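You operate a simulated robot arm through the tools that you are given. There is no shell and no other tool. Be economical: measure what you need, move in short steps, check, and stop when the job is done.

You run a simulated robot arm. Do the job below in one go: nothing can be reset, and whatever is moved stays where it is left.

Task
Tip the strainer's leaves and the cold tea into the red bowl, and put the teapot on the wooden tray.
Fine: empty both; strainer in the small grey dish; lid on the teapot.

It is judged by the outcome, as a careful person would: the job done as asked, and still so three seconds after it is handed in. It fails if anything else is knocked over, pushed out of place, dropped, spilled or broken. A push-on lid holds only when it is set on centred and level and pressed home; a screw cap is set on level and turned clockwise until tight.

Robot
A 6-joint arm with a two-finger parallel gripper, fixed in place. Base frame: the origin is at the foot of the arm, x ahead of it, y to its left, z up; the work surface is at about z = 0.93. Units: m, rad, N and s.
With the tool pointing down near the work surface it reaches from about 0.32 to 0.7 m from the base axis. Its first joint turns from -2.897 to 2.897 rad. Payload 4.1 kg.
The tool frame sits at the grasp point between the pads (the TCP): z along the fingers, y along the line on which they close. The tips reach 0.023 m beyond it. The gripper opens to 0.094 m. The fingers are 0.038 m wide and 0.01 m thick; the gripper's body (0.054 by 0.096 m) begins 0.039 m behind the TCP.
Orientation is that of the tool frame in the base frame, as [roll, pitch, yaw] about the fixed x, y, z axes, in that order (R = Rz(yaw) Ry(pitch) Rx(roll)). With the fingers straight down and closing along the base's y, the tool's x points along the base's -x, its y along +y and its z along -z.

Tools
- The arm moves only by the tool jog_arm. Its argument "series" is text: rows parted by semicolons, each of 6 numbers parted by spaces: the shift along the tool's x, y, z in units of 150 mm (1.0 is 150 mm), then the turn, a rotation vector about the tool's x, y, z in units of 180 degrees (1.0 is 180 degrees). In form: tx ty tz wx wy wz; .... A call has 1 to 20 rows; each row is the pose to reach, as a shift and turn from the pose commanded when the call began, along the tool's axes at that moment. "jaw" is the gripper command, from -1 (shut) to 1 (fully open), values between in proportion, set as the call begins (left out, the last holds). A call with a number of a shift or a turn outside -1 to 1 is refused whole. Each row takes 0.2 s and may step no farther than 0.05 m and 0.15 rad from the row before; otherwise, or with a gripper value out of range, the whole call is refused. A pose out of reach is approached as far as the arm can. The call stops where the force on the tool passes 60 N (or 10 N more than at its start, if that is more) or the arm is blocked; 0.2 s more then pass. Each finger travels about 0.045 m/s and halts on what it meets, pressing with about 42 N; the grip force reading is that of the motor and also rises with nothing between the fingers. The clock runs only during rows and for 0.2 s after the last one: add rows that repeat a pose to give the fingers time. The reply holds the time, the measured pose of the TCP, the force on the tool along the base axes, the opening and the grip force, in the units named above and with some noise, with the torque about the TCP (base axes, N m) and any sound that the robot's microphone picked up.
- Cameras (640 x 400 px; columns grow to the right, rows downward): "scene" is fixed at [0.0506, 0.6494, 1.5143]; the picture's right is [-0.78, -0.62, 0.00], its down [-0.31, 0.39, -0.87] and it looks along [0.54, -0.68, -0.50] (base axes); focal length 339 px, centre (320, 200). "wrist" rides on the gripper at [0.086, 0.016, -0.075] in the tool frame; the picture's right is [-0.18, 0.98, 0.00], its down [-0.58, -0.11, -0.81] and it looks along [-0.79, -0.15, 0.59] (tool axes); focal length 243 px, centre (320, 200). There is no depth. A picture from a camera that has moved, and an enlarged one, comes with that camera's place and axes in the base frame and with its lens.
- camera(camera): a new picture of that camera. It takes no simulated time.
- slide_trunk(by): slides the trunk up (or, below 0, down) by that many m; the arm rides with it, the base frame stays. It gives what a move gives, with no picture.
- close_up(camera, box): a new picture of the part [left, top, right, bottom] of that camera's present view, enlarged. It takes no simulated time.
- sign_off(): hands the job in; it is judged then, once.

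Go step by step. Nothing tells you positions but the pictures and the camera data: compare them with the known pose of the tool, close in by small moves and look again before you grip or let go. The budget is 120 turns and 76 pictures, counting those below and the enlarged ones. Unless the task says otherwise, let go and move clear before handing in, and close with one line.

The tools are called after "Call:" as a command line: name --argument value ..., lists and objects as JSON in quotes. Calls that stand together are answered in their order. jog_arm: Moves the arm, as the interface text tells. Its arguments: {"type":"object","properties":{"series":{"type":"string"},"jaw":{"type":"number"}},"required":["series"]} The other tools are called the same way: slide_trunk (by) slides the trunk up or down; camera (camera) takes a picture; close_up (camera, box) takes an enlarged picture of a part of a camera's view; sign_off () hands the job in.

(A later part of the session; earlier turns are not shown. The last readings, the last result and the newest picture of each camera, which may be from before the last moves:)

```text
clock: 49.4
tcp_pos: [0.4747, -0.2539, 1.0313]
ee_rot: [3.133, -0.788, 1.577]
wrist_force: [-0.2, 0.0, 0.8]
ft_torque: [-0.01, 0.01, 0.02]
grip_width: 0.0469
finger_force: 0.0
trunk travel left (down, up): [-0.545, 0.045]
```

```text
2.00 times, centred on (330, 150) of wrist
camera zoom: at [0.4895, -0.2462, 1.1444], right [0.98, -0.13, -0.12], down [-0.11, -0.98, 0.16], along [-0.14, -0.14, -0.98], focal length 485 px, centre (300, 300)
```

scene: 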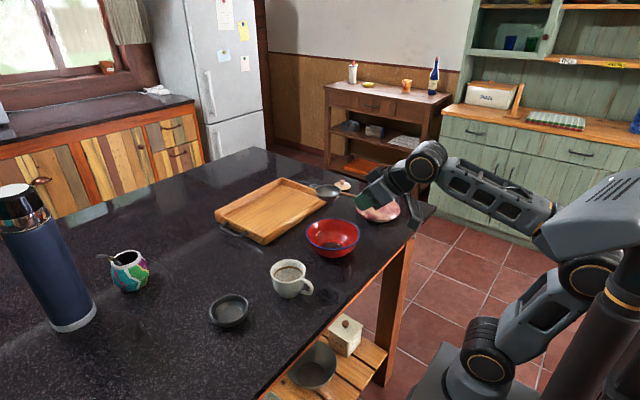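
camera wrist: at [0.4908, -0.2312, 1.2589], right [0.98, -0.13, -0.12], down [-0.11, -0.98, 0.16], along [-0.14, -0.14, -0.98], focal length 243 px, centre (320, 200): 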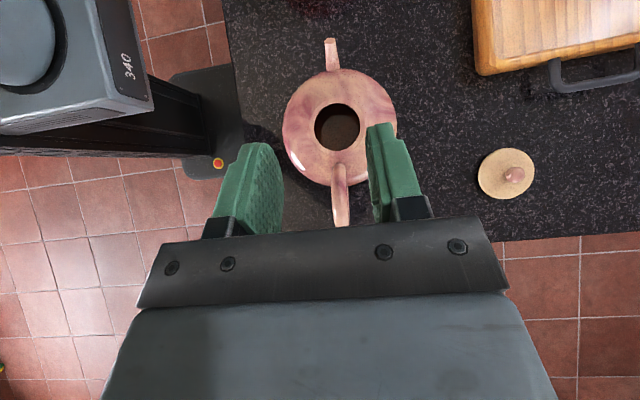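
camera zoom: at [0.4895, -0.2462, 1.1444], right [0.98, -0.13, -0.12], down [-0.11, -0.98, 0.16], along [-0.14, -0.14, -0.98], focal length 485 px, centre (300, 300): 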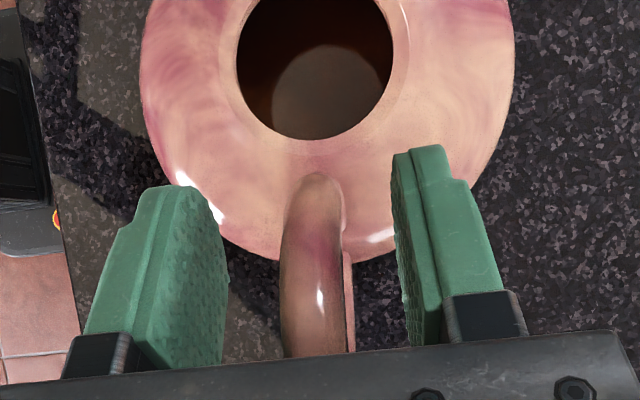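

The handle is centred and tea is visible in the pot. I close on the handle.

Call:
jog_arm --series "0 0 0 0 0 0; 0 0 0 0 0 0; 0 0 0 0 0 0; 0 0 0 0 0 0; 0 0 0 0 0 0; 0 0 0 0 0 0" --jaw -1

Call:
jog_arm --series "-0.01 0 0.01 0 0 0; -0.005 0 0.005 0 0 0; 0.02 0 -0.02 0 0 0; 0.05 0 -0.05 0 0 0"

Call:
close_up --camera "scene" --box '[340, 140, 440, 220]'

```text
clock: 50.8
tcp_pos: [0.4749, -0.2549, 1.0309]
ee_rot: [3.134, -0.786, 1.579]
wrist_force: [-0.9, 0.4, 1.1]
ft_torque: [-0.02, 0.27, 0.04]
grip_width: 0.0142
finger_force: 42.0
trunk travel left (down, up): [-0.545, 0.045]
```

```text
clock: 51.8
tcp_pos: [0.4774, -0.2569, 1.0428]
ee_rot: [3.134, -0.787, 1.577]
wrist_force: [0.4, -0.5, -5.3]
ft_torque: [-0.3, -0.03, -0.02]
grip_width: 0.0142
finger_force: 42.3
trunk travel left (down, up): [-0.545, 0.045]
```

```text
5.00 times, centred on (390, 180) of scene
camera zoom: at [0.0506, 0.6494, 1.5143], right [-0.78, -0.62, 0.0], down [-0.31, 0.39, -0.87], along [0.54, -0.68, -0.5], focal length 1696 px, centre (-30, 300)
```

zoom: 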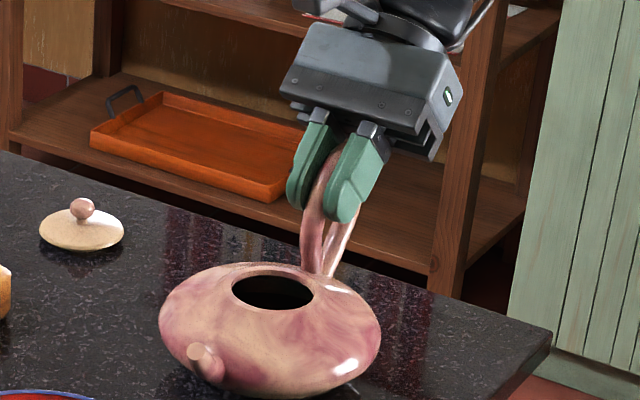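

It lifts level (about 0.55 kg) and the grip holds. I lift it further.

Call:
jog_arm --series "0.06 0 -0.06 0 0 0; 0.14 0 -0.14 0 0 0; 0.24 0 -0.24 0 0 0; 0.35 0 -0.35 0 0 0; 0.45 0 -0.45 0 0 0; 0.5 0 -0.5 0 0 0"

Call:
camera --camera "scene"

Call:
close_up --camera "wrist" --box '[220, 0, 440, 200]'

```text
clock: 53.2
tcp_pos: [0.4758, -0.2576, 1.147]
ee_rot: [3.134, -0.787, 1.577]
wrist_force: [-0.7, -0.1, -4.9]
ft_torque: [-0.34, 0.01, 0.01]
grip_width: 0.0142
finger_force: 42.1
trunk travel left (down, up): [-0.545, 0.045]
```

```text
37 pictures are left
```

scene: 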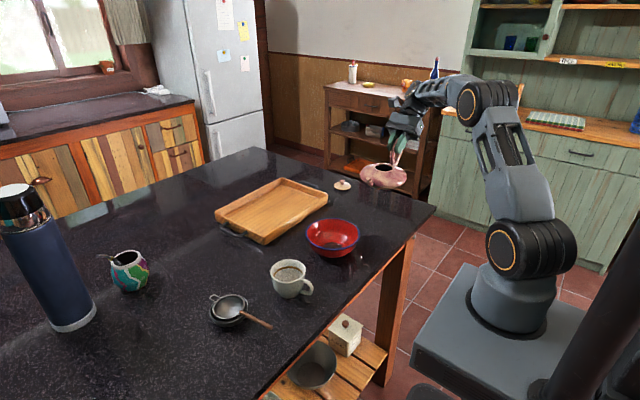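

```text
2.00 times, centred on (330, 100) of wrist
camera zoom: at [0.4899, -0.2492, 1.261], right [0.98, -0.13, -0.12], down [-0.11, -0.98, 0.16], along [-0.14, -0.14, -0.98], focal length 485 px, centre (300, 400)
```

zoom: 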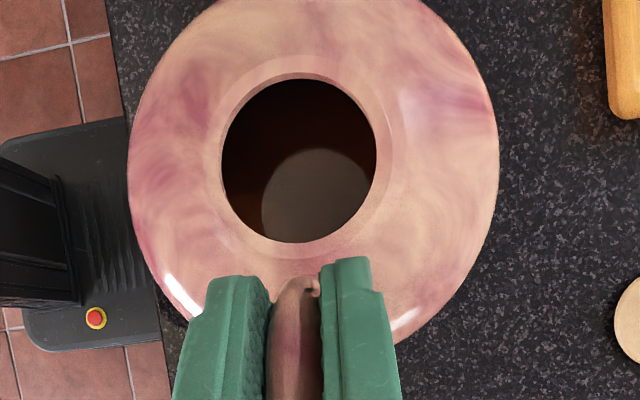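

The tea pot is held level with tea still inside. I carry it toward the bowl so the spout will be above its centre.

Call:
jog_arm --series "0.05 0 0.05 0 0 0; 0.15 0 0.15 0 0 0; 0.3 0 0.3 0 0 0; 0.45 0 0.45 0 0 0; 0.58 0 0.58 0 0 0; 0.66 0 0.66 0 0 0; 0.672 0 0.672 0 0 0"

Call:
close_up --camera "scene" --box '[270, 140, 430, 260]'

Call:
camera --camera "wrist"

```text
clock: 54.8
tcp_pos: [0.4744, -0.1146, 1.1466]
ee_rot: [3.135, -0.787, 1.578]
wrist_force: [-0.1, -0.1, -4.9]
ft_torque: [-0.31, 0.01, -0.03]
grip_width: 0.0143
finger_force: 42.1
trunk travel left (down, up): [-0.545, 0.045]
```

```text
3.33 times, centred on (350, 200) of scene
camera zoom: at [0.0506, 0.6494, 1.5143], right [-0.78, -0.62, 0.0], down [-0.31, 0.39, -0.87], along [0.54, -0.68, -0.5], focal length 1131 px, centre (220, 200)
```

zoom: 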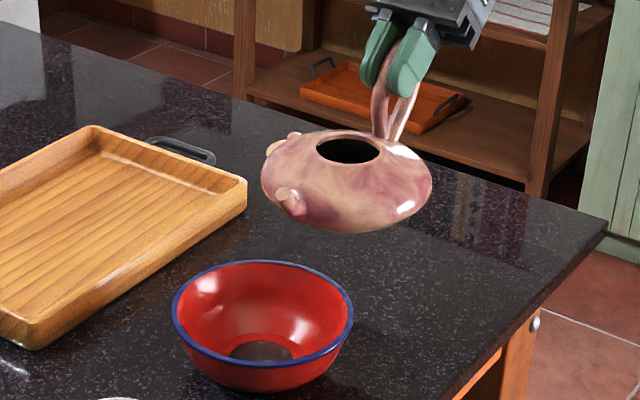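

```text
34 pictures are left
camera wrist: at [0.489, -0.1067, 1.2607], right [0.98, -0.13, -0.12], down [-0.11, -0.98, 0.16], along [-0.14, -0.14, -0.98], focal length 243 px, centre (320, 200)
```

wrist: 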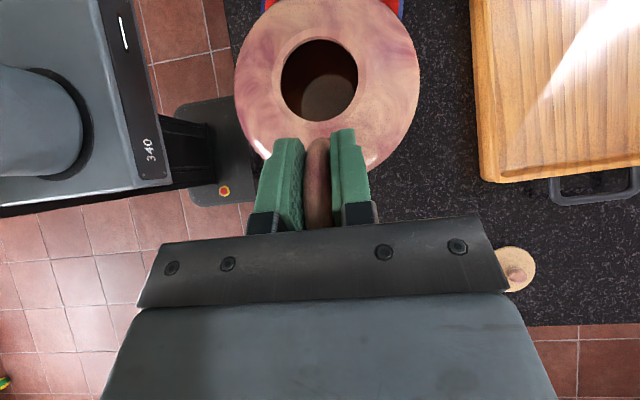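

The spout tip is above the bowl's near side. I begin the pour with a coordinated tilt to 40°, keeping the spout over the bowl.

Call:
jog_arm --series "0.141 0 0 0 -0.0444 0; 0.259 0 0.005 0 -0.0889 0; 0.259 0 0.005 0 -0.0889 0; 0.377 0 0.038 0 -0.1333 0; 0.377 0 0.038 0 -0.1333 0; 0.49 0 0.104 0 -0.1778 0; 0.49 0 0.104 0 -0.1778 0; 0.617 0 0.165 0 -0.2222 0; 0.617 0 0.165 0 -0.2222 0; 0.617 0 0.165 0 -0.2222 0"

Call:
close_up --camera "scene" --box '[270, 140, 430, 260]'

```text
clock: 57.0
tcp_pos: [0.4764, -0.0294, 1.1962]
ee_rot: [3.137, -0.087, 1.572]
wrist_force: [0.9, -0.8, -5.8]
ft_torque: [-0.02, 0.01, -0.01]
grip_width: 0.0142
finger_force: 42.1
trunk travel left (down, up): [-0.545, 0.045]
```

```text
3.33 times, centred on (350, 200) of scene
camera zoom: at [0.0506, 0.6494, 1.5143], right [-0.78, -0.62, 0.0], down [-0.31, 0.39, -0.87], along [0.54, -0.68, -0.5], focal length 1131 px, centre (220, 200)
```

zoom: 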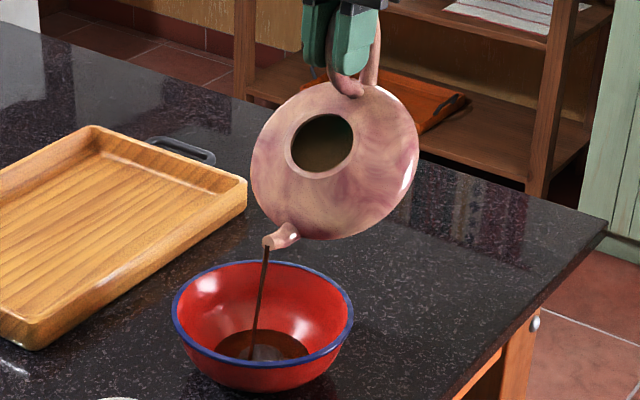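

The tea is running cleanly into the bowl. I hold briefly, then keep tilting slowly to about 88°.

Call:
jog_arm --series "0 0 0 0 0 0; 0 0 0 0 0 0; 0 0 0 0 0 0; 0 0 0 0 0 0; 0 0 0 0 0 0; 0.128 0 -0.009 0 -0.0444 0; 0.128 0 -0.009 0 -0.0444 0; 0.128 0 -0.009 0 -0.0444 0; 0.284 0 -0.035 0 -0.0889 0; 0.284 0 -0.035 0 -0.0889 0; 0.284 0 -0.035 0 -0.0889 0; 0.439 0 -0.042 0 -0.1333 0; 0.439 0 -0.042 0 -0.1333 0; 0.439 0 -0.042 0 -0.1333 0; 0.598 0 -0.028 0 -0.1778 0; 0.598 0 -0.028 0 -0.1778 0; 0.598 0 -0.028 0 -0.1778 0; 0.598 0 -0.028 0 -0.1778 0"

Call:
close_up --camera "scene" --box '[270, 140, 430, 260]'

```text
clock: 60.8
tcp_pos: [0.4768, 0.0583, 1.2087]
ee_rot: [3.134, 0.472, 1.569]
wrist_force: [0.3, 0.5, -3.8]
ft_torque: [0.25, -0.02, -0.01]
grip_width: 0.014
finger_force: 41.8
trunk travel left (down, up): [-0.545, 0.045]
```

```text
3.33 times, centred on (350, 200) of scene
camera zoom: at [0.0506, 0.6494, 1.5143], right [-0.78, -0.62, 0.0], down [-0.31, 0.39, -0.87], along [0.54, -0.68, -0.5], focal length 1131 px, centre (220, 200)
```

zoom: 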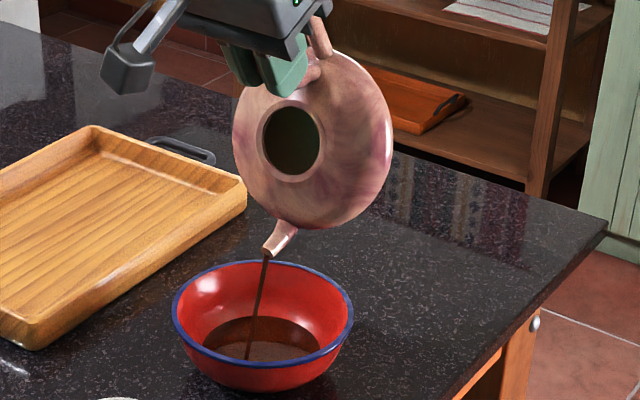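

Still a clean stream; weight is down to 3.8 N. I hold and tilt on to about 104°.

Call:
jog_arm --series "0 0 0 0 0 0; 0 0 0 0 0 0; 0 0 0 0 0 0; 0.149 0 -0.046 0 -0.0444 0; 0.149 0 -0.046 0 -0.0444 0; 0.149 0 -0.046 0 -0.0444 0; 0.307 0 -0.074 0 -0.0889 0; 0.307 0 -0.074 0 -0.0889 0; 0.307 0 -0.074 0 -0.0889 0; 0.307 0 -0.074 0 -0.0889 0; 0.459 0 -0.084 0 -0.1333 0; 0.459 0 -0.084 0 -0.1333 0; 0.459 0 -0.084 0 -0.1333 0; 0.611 0 -0.065 0 -0.1778 0; 0.611 0 -0.065 0 -0.1778 0; 0.611 0 -0.065 0 -0.1778 0; 0.611 0 -0.065 0 -0.1778 0; 0.611 0 -0.065 0 -0.1778 0"

Call:
close_up --camera "scene" --box '[270, 140, 430, 260]'

```text
clock: 64.6
tcp_pos: [0.4744, 0.1451, 1.1734]
ee_rot: [3.131, 1.027, 1.563]
wrist_force: [-0.8, -0.9, -4.9]
ft_torque: [0.41, -0.02, 0.01]
grip_width: 0.0143
finger_force: 42.5
trunk travel left (down, up): [-0.545, 0.045]
```

```text
3.33 times, centred on (350, 200) of scene
camera zoom: at [0.0506, 0.6494, 1.5143], right [-0.78, -0.62, 0.0], down [-0.31, 0.39, -0.87], along [0.54, -0.68, -0.5], focal length 1131 px, centre (220, 200)
```

zoom: 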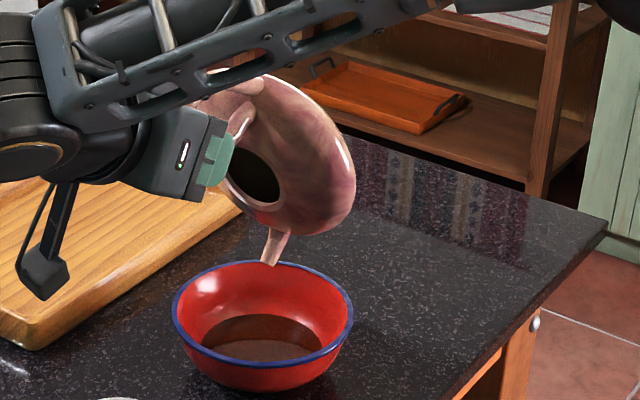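

The stream has stopped. I tilt a little more to drain the last and look into the pot.

Call:
jog_arm --series "0.133 0 -0.052 0 -0.0444 0; 0.133 0 -0.052 0 -0.0444 0; 0.273 0 -0.091 0 -0.0889 0; 0.273 0 -0.091 0 -0.0889 0; 0.273 0 -0.091 0 -0.0889 0; 0.273 0 -0.091 0 -0.0889 0; 0.273 0 -0.091 0 -0.0889 0; 0.273 0 -0.091 0 -0.0889 0; 0.273 0 -0.091 0 -0.0889 0; 0.273 0 -0.091 0 -0.0889 0"

Call:
close_up --camera "scene" --box '[270, 140, 430, 260]'

Call:
camera --camera "wrist"

```text
clock: 66.8
tcp_pos: [0.4757, 0.177, 1.1472]
ee_rot: [3.119, 1.307, 1.55]
wrist_force: [0.1, 0.5, -4.8]
ft_torque: [0.44, 0.04, 0.02]
grip_width: 0.014
finger_force: 42.4
trunk travel left (down, up): [-0.545, 0.045]
```

```text
3.33 times, centred on (350, 200) of scene
camera zoom: at [0.0506, 0.6494, 1.5143], right [-0.78, -0.62, 0.0], down [-0.31, 0.39, -0.87], along [0.54, -0.68, -0.5], focal length 1131 px, centre (220, 200)
```

zoom: 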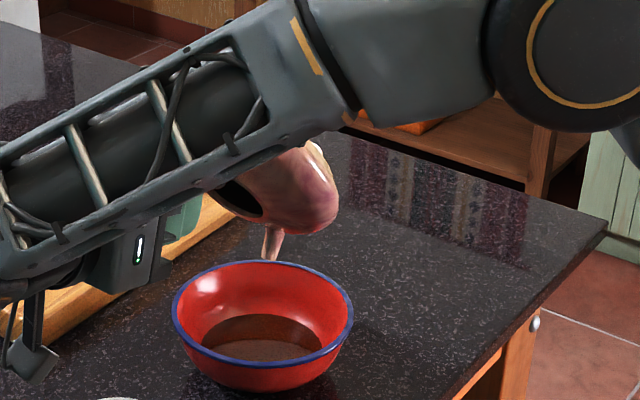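

```text
29 pictures are left
camera wrist: at [0.4909, 0.2704, 1.0827], right [0.98, -0.05, 0.18], down [-0.11, 0.63, 0.77], along [-0.15, -0.78, 0.61], focal length 243 px, centre (320, 200)
```

wrist: 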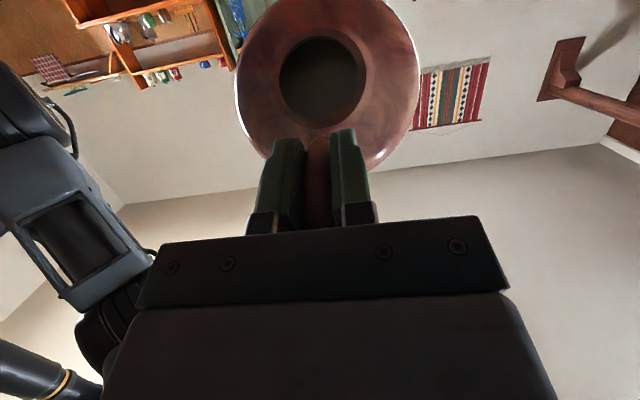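

The pot has stopped draining and the bowl holds the tea. I bring the pot back upright along the same path.

Call:
jog_arm --series "-0.116 0 0.072 0 0.0444 0; -0.243 0 0.159 0 0.0889 0; -0.361 0 0.261 0 0.1333 0; -0.455 0 0.381 0 0.1778 0; -0.54 0 0.517 0 0.2222 0; -0.602 0 0.657 0 0.2667 0; -0.602 0 0.657 0 0.2667 0"

Call:
jog_arm --series "-0.128 0 0.073 0 0.0444 0; -0.255 0 0.16 0 0.0889 0; -0.374 0 0.266 0 0.1333 0; -0.492 0 0.356 0 0.1778 0; -0.59 0 0.458 0 0.2222 0; -0.687 0 0.546 0 0.2667 0; -0.755 0 0.648 0 0.3111 0; -0.796 0 0.758 0 0.3556 0; -0.84 0 0.893 0 0.4 0; -0.84 0 0.893 0 0.4 0"

Call:
close_up --camera "wrist" --box '[220, 0, 440, 200]'

Call:
close_up --camera "scene" --box '[270, 140, 430, 260]'

```text
clock: 68.4
tcp_pos: [0.4764, 0.0598, 1.2077]
ee_rot: [3.135, 0.47, 1.567]
wrist_force: [-1.2, -0.6, -4.5]
ft_torque: [0.25, 0.02, -0.02]
grip_width: 0.0143
finger_force: 42.0
trunk travel left (down, up): [-0.545, 0.045]
```

```text
clock: 70.6
tcp_pos: [0.4771, -0.1138, 1.1478]
ee_rot: [3.133, -0.789, 1.579]
wrist_force: [0.8, -0.7, -3.2]
ft_torque: [-0.28, 0.04, -0.01]
grip_width: 0.0142
finger_force: 41.7
trunk travel left (down, up): [-0.545, 0.045]
```

```text
2.00 times, centred on (330, 100) of wrist
camera zoom: at [0.4906, -0.1063, 1.2615], right [0.98, -0.13, -0.12], down [-0.11, -0.98, 0.16], along [-0.14, -0.14, -0.98], focal length 485 px, centre (300, 400)
```

zoom: 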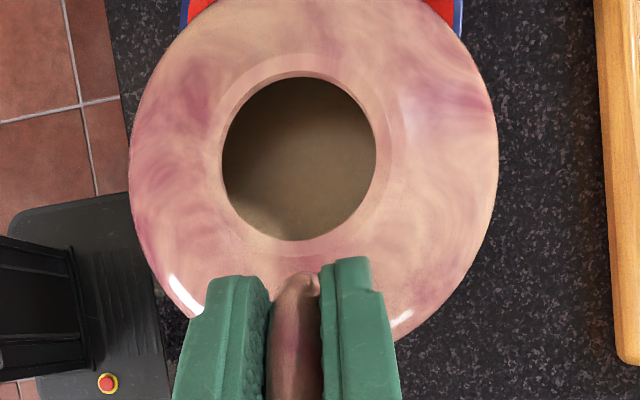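

```text
3.33 times, centred on (350, 200) of scene
camera zoom: at [0.0506, 0.6494, 1.5143], right [-0.78, -0.62, 0.0], down [-0.31, 0.39, -0.87], along [0.54, -0.68, -0.5], focal length 1131 px, centre (220, 200)
```

zoom: 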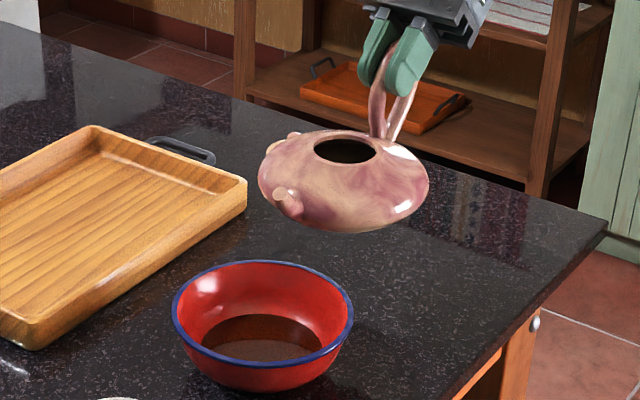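

The pot is empty. I set it back on the table at a clear spot so the lid can be pressed on there.

Call:
jog_arm --series "-0.1 0 -0.1 0 0 0; -0.25 0 -0.2 0 0 0; -0.42 0 -0.26 0 0 0; -0.6 0 -0.25 0 0 0; -0.72 0 -0.24 0 0 0; -0.792 0 -0.226 0 0 0"

Call:
jog_arm --series "-0.06 0 0.06 0 0 0; -0.12 0 0.12 0 0 0; -0.18 0 0.18 0 0 0; -0.22 0 0.22 0 0 0; -0.244 0 0.244 0 0 0; -0.254 0 0.254 0 0 0; -0.254 0 0.254 0 0 0"

Call:
close_up --camera "scene" --box '[300, 140, 440, 240]'

```text
clock: 72.0
tcp_pos: [0.4783, -0.2223, 1.0885]
ee_rot: [3.134, -0.787, 1.577]
wrist_force: [-0.5, 0.5, -4.4]
ft_torque: [-0.27, -0.01, 0.0]
grip_width: 0.0141
finger_force: 42.1
trunk travel left (down, up): [-0.545, 0.045]
```

```text
clock: 73.6
tcp_pos: [0.4789, -0.2232, 1.0331]
ee_rot: [3.133, -0.787, 1.578]
wrist_force: [0.3, 0.1, -5.2]
ft_torque: [-0.29, 0.0, -0.02]
grip_width: 0.0143
finger_force: 41.8
trunk travel left (down, up): [-0.545, 0.045]
```

```text
4.00 times, centred on (370, 190) of scene
camera zoom: at [0.0506, 0.6494, 1.5143], right [-0.78, -0.62, 0.0], down [-0.31, 0.39, -0.87], along [0.54, -0.68, -0.5], focal length 1357 px, centre (120, 240)
```

zoom: 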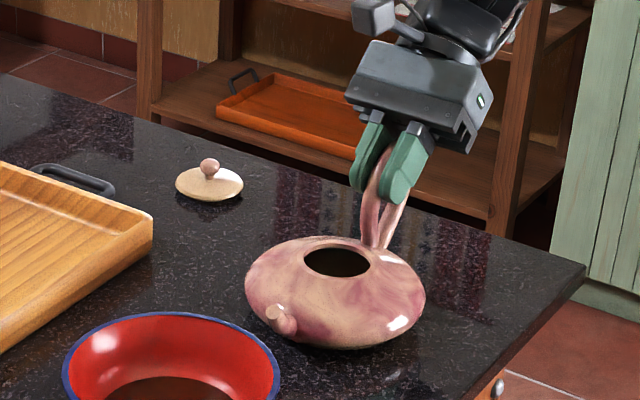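

Just above the table; I lower in millimetre steps until the weight transfers.

Call:
jog_arm --series "-0.004 0 0.004 0 0 0; -0.008 0 0.008 0 0 0; -0.012 0 0.012 0 0 0; -0.012 0 0.012 0 0 0"

```text
clock: 74.6
tcp_pos: [0.4778, -0.2228, 1.0319]
ee_rot: [3.129, -0.787, 1.579]
wrist_force: [3.6, 0.4, 11.5]
ft_torque: [0.64, 0.2, -0.2]
grip_width: 0.0145
finger_force: 42.1
trunk travel left (down, up): [-0.545, 0.045]
```

Contact. I ease up a millimetre, open, and check.

Call:
jog_arm --series "0.004 0 -0.004 0 0 0; 0.004 0 -0.004 0 0 0"

Call:
jog_arm --series "0 0 0 0 0 0; 0 0 0 0 0 0; 0 0 0 0 0 0; 0 0 0 0 0 0" --jaw 0

Call:
jog_arm --series "0.1 0 -0.1 0 0 0; 0.25 0 -0.25 0 0 0; 0.4 0 -0.4 0 0 0; 0.55 0 -0.55 0 0 0"

Call:
camera --camera "wrist"

```text
clock: 75.2
tcp_pos: [0.4776, -0.2212, 1.0332]
ee_rot: [3.129, -0.786, 1.579]
wrist_force: [5.7, -2.1, 11.4]
ft_torque: [0.4, 0.0, -0.25]
grip_width: 0.0143
finger_force: 42.4
trunk travel left (down, up): [-0.545, 0.045]
```

```text
clock: 76.2
tcp_pos: [0.478, -0.2222, 1.0325]
ee_rot: [3.133, -0.786, 1.578]
wrist_force: [-0.2, 0.2, 0.5]
ft_torque: [-0.01, 0.04, 0.06]
grip_width: 0.047
finger_force: 0.0
trunk travel left (down, up): [-0.545, 0.045]
```

```text
clock: 77.2
tcp_pos: [0.4761, -0.2196, 1.1473]
ee_rot: [3.132, -0.787, 1.577]
wrist_force: [-0.1, -0.9, 0.4]
ft_torque: [0.01, -0.01, -0.02]
grip_width: 0.047
finger_force: 0.0
trunk travel left (down, up): [-0.545, 0.045]
```

```text
25 pictures are left
camera wrist: at [0.4906, -0.212, 1.2614], right [0.98, -0.13, -0.12], down [-0.11, -0.98, 0.16], along [-0.14, -0.14, -0.98], focal length 243 px, centre (320, 200)
```

wrist: 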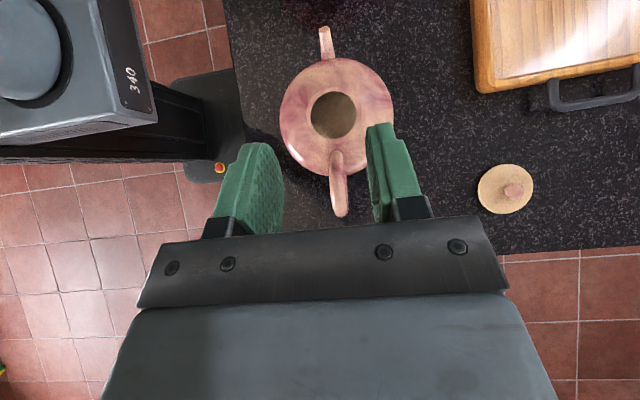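

The pot stands clear of the bowl, lid knob at about (0.675, −0.27, 0.955). I reorient the tool to near-vertical and move over the lid.

Call:
jog_arm --series "0.04 0.09 -0.04 0 -0.0452 0; 0.08 0.19 -0.08 0 -0.0905 0; 0.12 0.28 -0.12 0 -0.1357 0; 0.16 0.38 -0.16 0 -0.181 0; 0.2 0.47 -0.2 0 -0.2262 0; 0.22 0.57 -0.22 0 -0.2714 0; 0.236 0.667 -0.236 0 -0.3167 0"

Call:
jog_arm --series "-0.013 0.071 0.109 -0.00876 0 -0.0412; -0.026 0.142 0.218 -0.0175 0 -0.0824; -0.04 0.213 0.327 -0.0263 0 -0.1236; -0.053 0.284 0.436 -0.035 0 -0.1648; -0.066 0.356 0.544 -0.0438 0 -0.206; -0.079 0.427 0.653 -0.0525 0 -0.2471; -0.093 0.498 0.762 -0.0613 0 -0.2883; -0.106 0.569 0.871 -0.07 0 -0.3295; -0.119 0.64 0.98 -0.0788 0 -0.3707" --jaw 0

Call:
camera --camera "wrist"

Call:
close_up --camera "scene" --box '[300, 120, 420, 210]'

```text
clock: 78.8
tcp_pos: [0.5755, -0.2218, 1.199]
ee_rot: [3.137, 0.211, 1.57]
wrist_force: [-0.2, 0.4, -0.7]
ft_torque: [-0.01, 0.01, -0.04]
grip_width: 0.0469
finger_force: 0.1
trunk travel left (down, up): [-0.545, 0.045]
```

```text
clock: 80.8
tcp_pos: [0.6728, -0.2729, 1.0574]
ee_rot: [3.139, 0.214, 2.764]
wrist_force: [0.4, 0.0, 0.1]
ft_torque: [-0.04, -0.03, 0.0]
grip_width: 0.0472
finger_force: 0.0
trunk travel left (down, up): [-0.545, 0.045]
```

```text
24 pictures are left
camera wrist: at [0.5845, -0.2208, 1.1123], right [0.53, 0.85, 0.04], down [0.33, -0.25, 0.91], along [0.78, -0.47, -0.41], focal length 243 px, centre (320, 200)
```

wrist: 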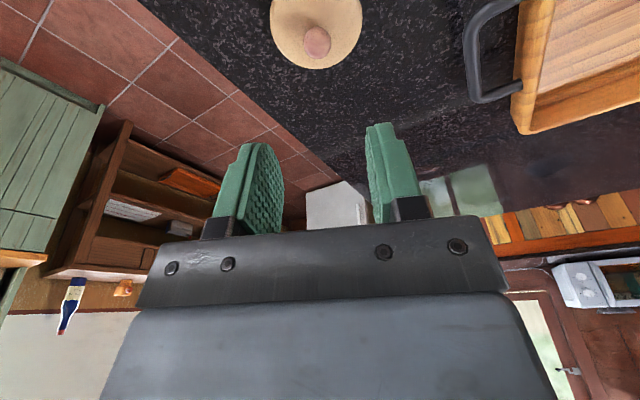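

```text
4.44 times, centred on (360, 165) of scene
camera zoom: at [0.0506, 0.6494, 1.5143], right [-0.78, -0.62, 0.0], down [-0.31, 0.39, -0.87], along [0.54, -0.68, -0.5], focal length 1508 px, centre (142, 356)
```

zoom: 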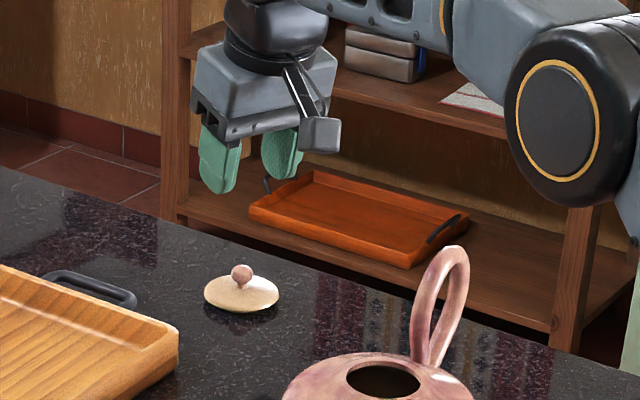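

In reach over the lid. I lower most of the way around the knob and check.

Call:
jog_arm --series "0.03 0.021 0.12 0 0 0; 0.08 0.021 0.25 0 0 0; 0.11 0.021 0.36 0 0 0; 0.137 0.021 0.43 0 0 0"

Call:
close_up --camera "scene" --box '[310, 150, 390, 210]'

Call:
close_up --camera "wrist" --box '[200, 0, 440, 200]'

```text
clock: 81.8
tcp_pos: [0.6681, -0.2655, 0.992]
ee_rot: [3.138, 0.214, 2.761]
wrist_force: [0.0, 1.4, 0.3]
ft_torque: [0.0, 0.0, -0.01]
grip_width: 0.0474
finger_force: 0.1
trunk travel left (down, up): [-0.545, 0.045]
```

```text
6.67 times, centred on (350, 180) of scene
camera zoom: at [0.0506, 0.6494, 1.5143], right [-0.78, -0.62, 0.0], down [-0.31, 0.39, -0.87], along [0.54, -0.68, -0.5], focal length 2261 px, centre (120, 333)
```

zoom: 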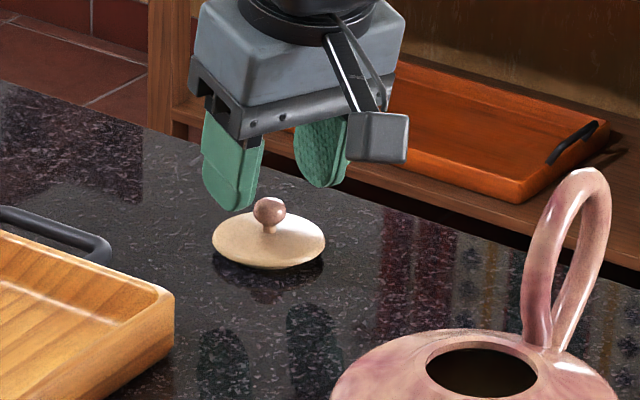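

```text
2.00 times, centred on (320, 100) of wrist
camera zoom: at [0.5798, -0.2131, 1.0466], right [0.53, 0.85, 0.04], down [0.33, -0.25, 0.91], along [0.78, -0.47, -0.41], focal length 485 px, centre (320, 400)
```

zoom: 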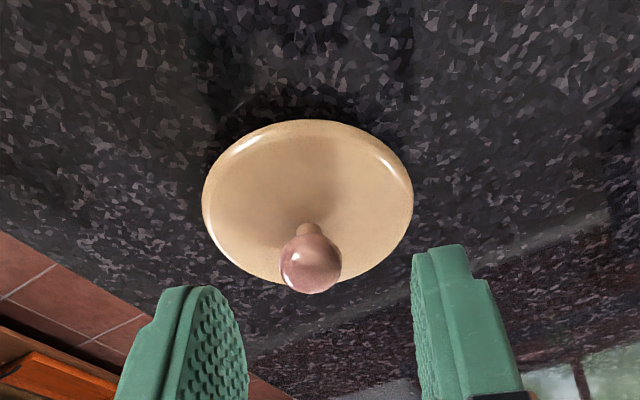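

The knob is centred between the fingers at z ≈ 0.956. I go down the last bit and close gently.

Call:
jog_arm --series "0.01 -0.015 0.05 0 0 0; 0.019 -0.015 0.115 0 0 0; 0.019 -0.015 0.115 0 0 0"

Call:
jog_arm --series "0 0 0 0 0 0; 0 0 0 0 0 0; 0 0 0 0 0 0; 0 0 0 0 0 0; 0 0 0 0 0 0" --jaw -1

Call:
close_up --camera "scene" --box '[310, 150, 390, 210]'

```text
clock: 82.6
tcp_pos: [0.667, -0.2675, 0.9741]
ee_rot: [3.139, 0.213, 2.762]
wrist_force: [0.9, 0.3, -0.5]
ft_torque: [-0.02, -0.02, 0.0]
grip_width: 0.047
finger_force: 0.1
trunk travel left (down, up): [-0.545, 0.045]
```

```text
clock: 83.8
tcp_pos: [0.6673, -0.2664, 0.9746]
ee_rot: [3.14, 0.214, 2.761]
wrist_force: [-1.1, 0.5, 0.0]
ft_torque: [-0.02, -0.01, 0.01]
grip_width: 0.0167
finger_force: 41.6
trunk travel left (down, up): [-0.545, 0.045]
```

```text
6.67 times, centred on (350, 180) of scene
camera zoom: at [0.0506, 0.6494, 1.5143], right [-0.78, -0.62, 0.0], down [-0.31, 0.39, -0.87], along [0.54, -0.68, -0.5], focal length 2261 px, centre (120, 333)
```

zoom: 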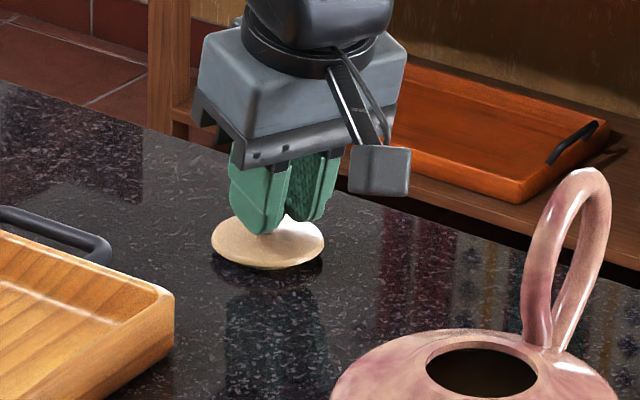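

Knob held at 16.7 mm. I lift the lid straight up and check that it stays level.

Call:
jog_arm --series "-0.008 0 -0.035 0 0 0; -0.02 0 -0.09 0 0 0; -0.05 0 -0.23 0 0 0; -0.09 0 -0.41 0 0 0; -0.13 0 -0.6 0 0 0; -0.156 0 -0.716 0 0 0"

Call:
close_up --camera "scene" --box '[310, 130, 410, 210]'

```text
clock: 85.2
tcp_pos: [0.6675, -0.2666, 1.0844]
ee_rot: [3.137, 0.214, 2.762]
wrist_force: [-0.2, 0.3, -0.3]
ft_torque: [-0.01, -0.01, 0.01]
grip_width: 0.017
finger_force: 42.0
trunk travel left (down, up): [-0.545, 0.045]
```

```text
5.00 times, centred on (360, 170) of scene
camera zoom: at [0.0506, 0.6494, 1.5143], right [-0.78, -0.62, 0.0], down [-0.31, 0.39, -0.87], along [0.54, -0.68, -0.5], focal length 1696 px, centre (120, 350)
```

zoom: 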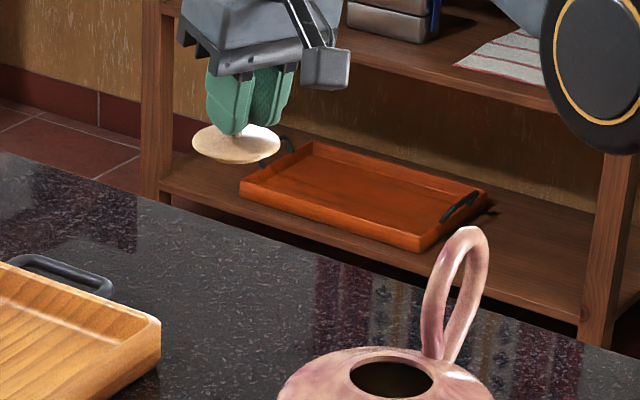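

The lid hangs level. I carry it toward the pot, turning the tool back so it faces the handle side-on.

Call:
jog_arm --series "0.133 0.023 -0.07 0.00806 0 0.0371; 0.266 0.047 -0.14 0.0161 0 0.0741; 0.4 0.07 -0.21 0.0242 0 0.1112; 0.533 0.094 -0.28 0.0322 0 0.1483; 0.666 0.117 -0.35 0.0403 0 0.1854"

```text
clock: 86.4
tcp_pos: [0.5743, -0.2095, 1.115]
ee_rot: [3.138, 0.213, 2.162]
wrist_force: [0.7, 0.8, -0.2]
ft_torque: [0.0, 0.0, 0.01]
grip_width: 0.0168
finger_force: 42.0
trunk travel left (down, up): [-0.545, 0.045]
```

Call:
jog_arm --series "0.13 -0.066 -0.028 0.008 0 0.0368; 0.26 -0.132 -0.056 0.0159 0 0.0735; 0.391 -0.197 -0.085 0.0239 0 0.1103; 0.52 -0.263 -0.113 0.0318 0 0.147; 0.652 -0.329 -0.141 0.0398 0 0.1838; 0.652 -0.329 -0.141 0.0398 0 0.1838"

Call:
close_up --camera "scene" --box '[320, 140, 440, 230]'

Call:
close_up --camera "wrist" --box '[200, 0, 440, 200]'

```text
clock: 87.8
tcp_pos: [0.477, -0.1568, 1.1149]
ee_rot: [3.14, 0.211, 1.576]
wrist_force: [0.9, 0.0, -1.0]
ft_torque: [0.02, 0.0, 0.02]
grip_width: 0.0168
finger_force: 41.8
trunk travel left (down, up): [-0.545, 0.045]
```

```text
4.44 times, centred on (380, 185) of scene
camera zoom: at [0.0506, 0.6494, 1.5143], right [-0.78, -0.62, 0.0], down [-0.31, 0.39, -0.87], along [0.54, -0.68, -0.5], focal length 1508 px, centre (53, 267)
```

zoom: 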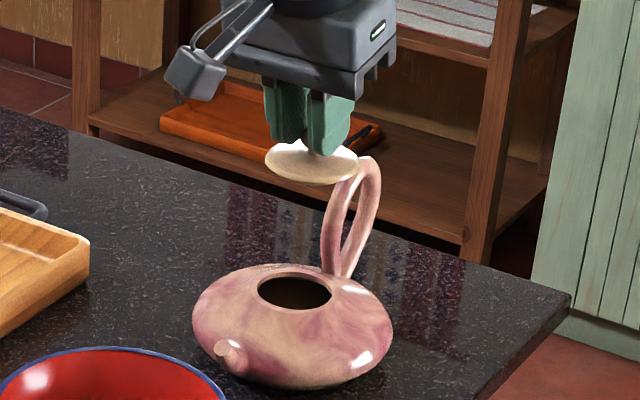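

```text
2.00 times, centred on (320, 100) of wrist
camera zoom: at [0.4911, -0.0555, 1.1684], right [0.98, -0.18, 0.04], down [-0.11, -0.4, 0.91], along [-0.14, -0.9, -0.41], focal length 485 px, centre (320, 400)
```

zoom: 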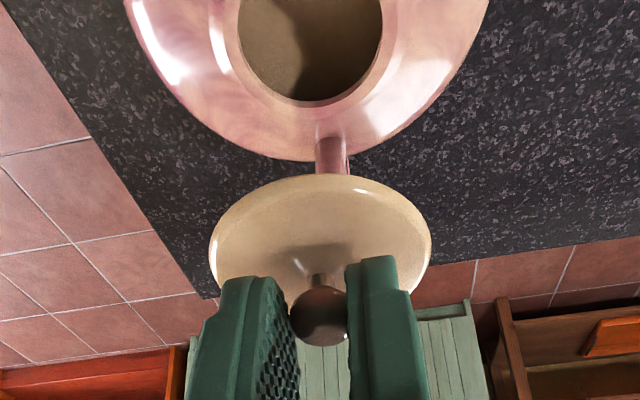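

The lid is above the mouth. I look closer to verify its level and alignment.

Call:
close_up --camera "scene" --box '[350, 155, 410, 200]'

```text
8.89 times, centred on (380, 178) of scene
camera zoom: at [0.0506, 0.6494, 1.5143], right [-0.78, -0.62, 0.0], down [-0.31, 0.39, -0.87], along [0.54, -0.68, -0.5], focal length 3015 px, centre (-213, 400)
```

zoom: 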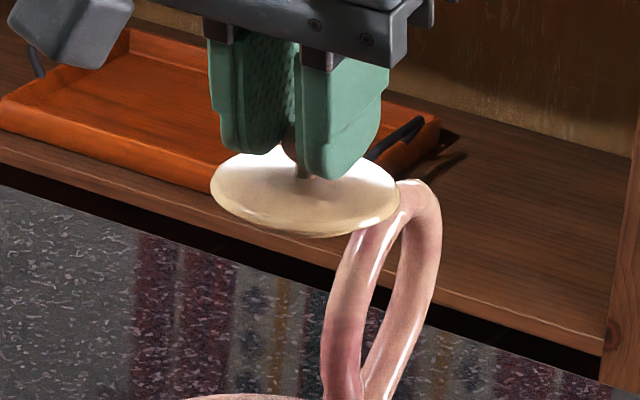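

The slight slant is just perspective, so the lid is level. I descend to just above the rim.

Call:
jog_arm --series "0.045 0 0.12 0 0 0; 0.08 0 0.27 0 0 0; 0.11 0 0.42 0 0 0; 0.135 0 0.53 0 0 0; 0.145 0 0.583 0 0 0; 0.145 0 0.583 0 0 0"

Call:
close_up --camera "scene" --box '[345, 170, 425, 230]'

Call:
close_up --camera "wrist" --box '[220, 50, 420, 200]'

```text
clock: 89.2
tcp_pos: [0.4769, -0.154, 1.0231]
ee_rot: [3.138, 0.211, 1.576]
wrist_force: [0.5, 0.4, 4.1]
ft_torque: [-0.13, -0.04, 0.03]
grip_width: 0.017
finger_force: 42.2
trunk travel left (down, up): [-0.545, 0.045]
```

```text
6.67 times, centred on (385, 200) of scene
camera zoom: at [0.0506, 0.6494, 1.5143], right [-0.78, -0.62, 0.0], down [-0.31, 0.39, -0.87], along [0.54, -0.68, -0.5], focal length 2261 px, centre (-113, 200)
```

zoom: 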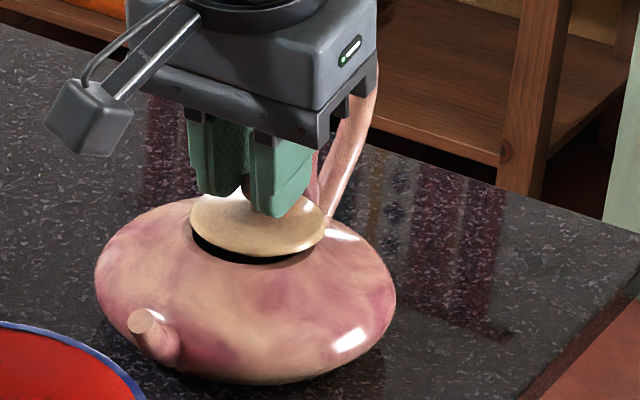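

```text
2.67 times, centred on (320, 125) of wrist
camera zoom: at [0.4904, -0.0538, 1.0782], right [0.98, -0.18, 0.04], down [-0.11, -0.4, 0.91], along [-0.14, -0.9, -0.41], focal length 647 px, centre (320, 400)
```

zoom: 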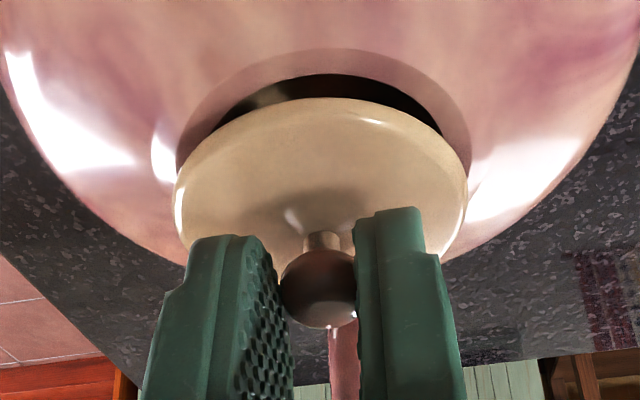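

The lid is nearly concentric and just touching. I shift 1 mm toward the handle and lower in small steps, watching the force.

Call:
jog_arm --series "-0.0065 0 0.0014 0 0 0; -0.004 0 0.011 0 0 0; -0.002 0 0.021 0 0 0; -0.002 0 0.021 0 0 0"

```text
clock: 90.2
tcp_pos: [0.4765, -0.1552, 1.0227]
ee_rot: [3.133, 0.215, 1.574]
wrist_force: [0.4, 0.9, 32.2]
ft_torque: [-0.82, -0.02, 0.04]
grip_width: 0.017
finger_force: 41.9
trunk travel left (down, up): [-0.545, 0.045]
```

The reaction acts on the handle-side rim, so the lid sits too far that way. I lift a little, shift 4 mm toward the spout, and try again.

Call:
jog_arm --series "-0.007 0 -0.033 0 0 0; 0.019 0 -0.038 0 0 0; 0.023 0 -0.019 0 0 0; 0.025 0 -0.01 0 0 0; 0.025 0 -0.01 0 0 0"

```text
clock: 91.4
tcp_pos: [0.4771, -0.1499, 1.021]
ee_rot: [3.14, 0.212, 1.575]
wrist_force: [3.1, -0.9, 10.4]
ft_torque: [-0.02, 0.05, 0.06]
grip_width: 0.0168
finger_force: 42.3
trunk travel left (down, up): [-0.545, 0.045]
```

The contact is now balanced (no torque). I look before pressing.

Call:
close_up --camera "scene" --box '[350, 175, 410, 220]'

Call:
close_up --camera "wrist" --box '[220, 50, 420, 200]'

```text
8.89 times, centred on (380, 198) of scene
camera zoom: at [0.0506, 0.6494, 1.5143], right [-0.78, -0.62, 0.0], down [-0.31, 0.39, -0.87], along [0.54, -0.68, -0.5], focal length 3015 px, centre (-213, 222)
```

zoom: 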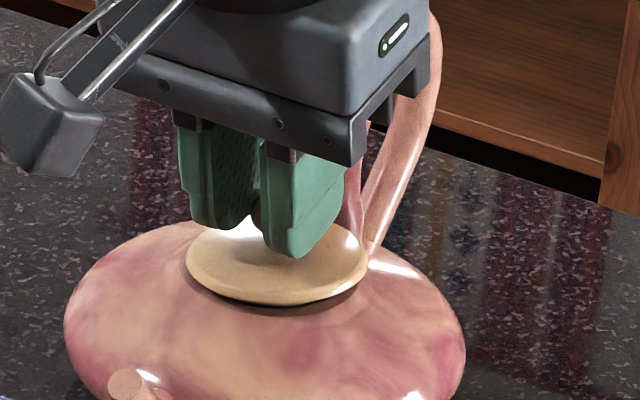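

```text
2.67 times, centred on (320, 125) of wrist
camera zoom: at [0.4913, -0.0492, 1.0754], right [0.98, -0.17, 0.04], down [-0.11, -0.4, 0.91], along [-0.14, -0.9, -0.41], focal length 647 px, centre (320, 400)
```

zoom: 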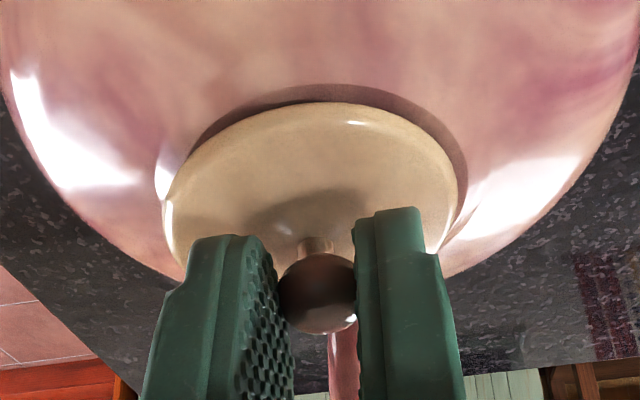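

The lid's −x side sits on the rim with a small tilt, so it is a few millimetres too far −x. I ease up, shift +x 3 mm, and lower again.

Call:
jog_arm --series "-0.0042 0 -0.0196 0 0 0; -0.0042 0.02 -0.0196 0 0 0; -0.001 0.02 -0.006 0 0 0; 0.001 0.02 0.004 0 0 0; 0.001 0.02 0.004 0 0 0"

Call:
close_up --camera "wrist" --box '[220, 50, 420, 200]'

```text
clock: 92.6
tcp_pos: [0.481, -0.1494, 1.0204]
ee_rot: [3.141, 0.212, 1.575]
wrist_force: [0.3, 0.3, -0.2]
ft_torque: [0.03, 0.03, 0.01]
grip_width: 0.0168
finger_force: 42.1
trunk travel left (down, up): [-0.545, 0.045]
```

```text
2.67 times, centred on (320, 125) of wrist
camera zoom: at [0.4943, -0.0499, 1.0752], right [0.98, -0.18, 0.04], down [-0.11, -0.4, 0.91], along [-0.14, -0.9, -0.41], focal length 647 px, centre (320, 400)
```

zoom: 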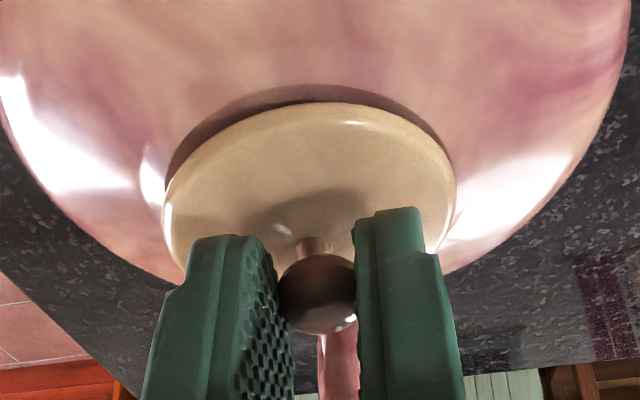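

No contact force now, so the plug has entered the opening freely. I lower further in small steps.

Call:
jog_arm --series "0.0014 0 0.0065 0 0 0; 0.0028 0 0.013 0 0 0; 0.0042 0 0.0196 0 0 0; 0.0042 0 0.0196 0 0 0"

```text
clock: 93.6
tcp_pos: [0.4795, -0.1496, 1.018]
ee_rot: [3.136, 0.21, 1.573]
wrist_force: [0.6, -0.4, 8.8]
ft_torque: [-0.11, -0.31, 0.03]
grip_width: 0.0165
finger_force: 41.4
trunk travel left (down, up): [-0.545, 0.045]
```

The +x side of the slightly tilted lid touches first. I release so it settles by itself in the opening, then look.

Call:
jog_arm --series "-0.001 0 -0.006 0 0 0; -0.001 0 -0.006 0 0 0"

Call:
jog_arm --series "0 0 0 0 0 0; 0 0 0 0 0 0; 0 0 0 0 0 0" --jaw -0.2

Call:
jog_arm --series "-0.01 0 -0.05 0 0 0; -0.03 0 -0.15 0 0 0; -0.055 0 -0.26 0 0 0; -0.08 0 -0.38 0 0 0"

Call:
close_up --camera "wrist" --box '[220, 0, 420, 150]'

Call:
close_up --camera "scene" --box '[350, 175, 410, 220]'

```text
clock: 94.2
tcp_pos: [0.4792, -0.1488, 1.0183]
ee_rot: [3.139, 0.211, 1.575]
wrist_force: [1.2, -1.0, 4.9]
ft_torque: [-0.11, -0.16, 0.02]
grip_width: 0.0167
finger_force: 41.5
trunk travel left (down, up): [-0.545, 0.045]
```

```text
clock: 95.0
tcp_pos: [0.4805, -0.1499, 1.0185]
ee_rot: [3.139, 0.211, 1.575]
wrist_force: [-0.1, 0.4, 0.1]
ft_torque: [-0.02, 0.0, 0.01]
grip_width: 0.0378
finger_force: 0.1
trunk travel left (down, up): [-0.545, 0.045]
```

```text
clock: 96.0
tcp_pos: [0.4778, -0.1491, 1.0776]
ee_rot: [3.14, 0.212, 1.575]
wrist_force: [0.1, -0.1, 0.2]
ft_torque: [-0.01, 0.02, -0.01]
grip_width: 0.0373
finger_force: 0.0
trunk travel left (down, up): [-0.545, 0.045]
```

```text
2.67 times, centred on (320, 75) of wrist
camera zoom: at [0.4929, -0.0493, 1.1316], right [0.98, -0.18, 0.04], down [-0.11, -0.4, 0.91], along [-0.14, -0.9, -0.41], focal length 647 px, centre (320, 533)
```

zoom: 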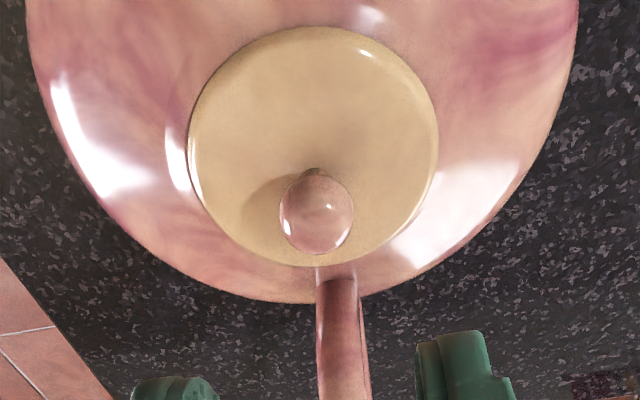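

```text
8.89 times, centred on (380, 198) of scene
camera zoom: at [0.0506, 0.6494, 1.5143], right [-0.78, -0.62, 0.0], down [-0.31, 0.39, -0.87], along [0.54, -0.68, -0.5], focal length 3015 px, centre (-213, 222)
```

zoom: 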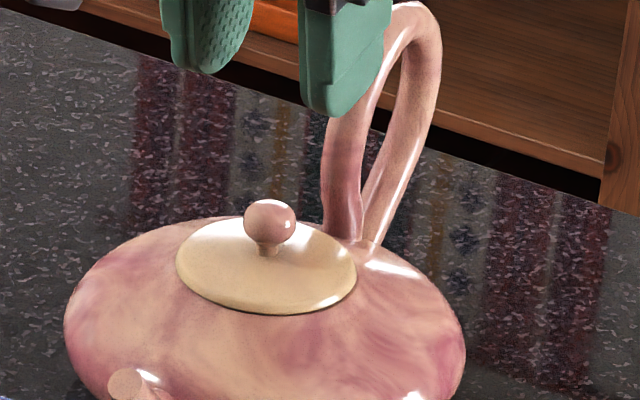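

The lid has dropped level into its seat. I close the fingers, set the tool vertical, and position the tips above the knob.

Call:
jog_arm --series "0 0 0 0 0.0333 0; 0 0.007 0 0 0.0667 0; 0 0.007 0 0 0.0667 0; 0 0.007 0 0 0.0667 0; 0.002 0.007 0.1 0 0.0667 0; 0.003 0.007 0.204 0 0.0667 0" --jaw -1

Call:
close_up --camera "scene" --box '[350, 175, 410, 220]'

```text
clock: 97.4
tcp_pos: [0.4826, -0.157, 1.0466]
ee_rot: [3.139, 0.003, 1.577]
wrist_force: [-0.6, -1.1, -0.2]
ft_torque: [0.01, 0.01, -0.03]
grip_width: 0.0
finger_force: 42.1
trunk travel left (down, up): [-0.545, 0.045]
```

```text
8.89 times, centred on (380, 198) of scene
camera zoom: at [0.0506, 0.6494, 1.5143], right [-0.78, -0.62, 0.0], down [-0.31, 0.39, -0.87], along [0.54, -0.68, -0.5], focal length 3015 px, centre (-213, 222)
```

zoom: 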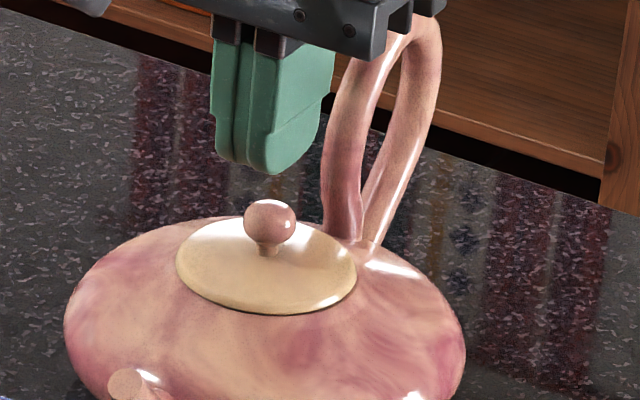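

Tips are above the knob. I nudge 2 mm and press straight down in small steps.

Call:
jog_arm --series "-0.005 -0.013 0.05 0 0 0; -0.005 -0.013 0.09 0 0 0; -0.005 -0.013 0.11 0 0 0; -0.005 -0.013 0.12 0 0 0; -0.005 -0.013 0.13 0 0 0; -0.005 -0.013 0.14 0 0 0; -0.005 -0.013 0.14 0 0 0"

```text
clock: 99.0
tcp_pos: [0.4809, -0.1555, 1.0285]
ee_rot: [3.135, 0.004, 1.577]
wrist_force: [5.9, -0.9, 16.1]
ft_torque: [-0.08, -0.09, 0.04]
grip_width: 0.0003
finger_force: 42.6
trunk travel left (down, up): [-0.545, 0.045]
```

Contact with 16 N. I press further to seat it home.

Call:
jog_arm --series "0 0 0.007 0 0 0; 0 0 0.014 0 0 0; 0 0 0.021 0 0 0; 0 0 0.028 0 0 0; 0 0 0.028 0 0 0"

```text
clock: 100.2
tcp_pos: [0.4796, -0.1544, 1.0267]
ee_rot: [3.127, 0.005, 1.574]
wrist_force: [2.6, 3.0, 52.4]
ft_torque: [-0.13, 0.01, -0.01]
grip_width: 0.0
finger_force: 42.5
trunk travel left (down, up): [-0.545, 0.045]
```

Pressed with 52 N, well centred. I back off and inspect.

Call:
jog_arm --series "0 0 -0.05 0 0 0; 0 0 -0.2 0 0 0; 0 0 -0.4 0 0 0; 0 0 -0.6 0 0 0"

Call:
close_up --camera "scene" --box '[350, 175, 410, 220]'

```text
clock: 101.2
tcp_pos: [0.4772, -0.1555, 1.1098]
ee_rot: [-3.141, 0.001, 1.577]
wrist_force: [-0.1, -0.4, -0.5]
ft_torque: [0.02, -0.01, 0.0]
grip_width: 0.0002
finger_force: 42.2
trunk travel left (down, up): [-0.545, 0.045]
```

```text
8.89 times, centred on (380, 198) of scene
camera zoom: at [0.0506, 0.6494, 1.5143], right [-0.78, -0.62, 0.0], down [-0.31, 0.39, -0.87], along [0.54, -0.68, -0.5], focal length 3015 px, centre (-213, 222)
```

zoom: 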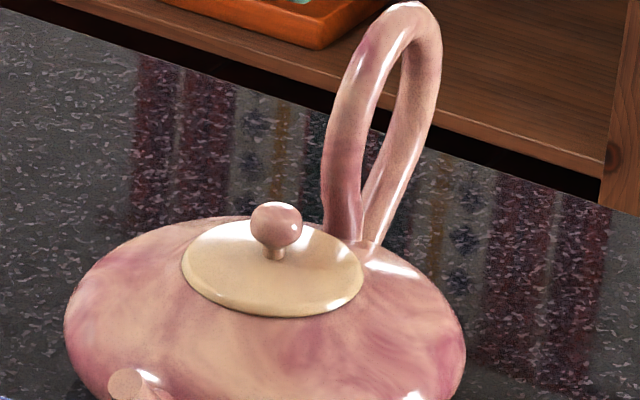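

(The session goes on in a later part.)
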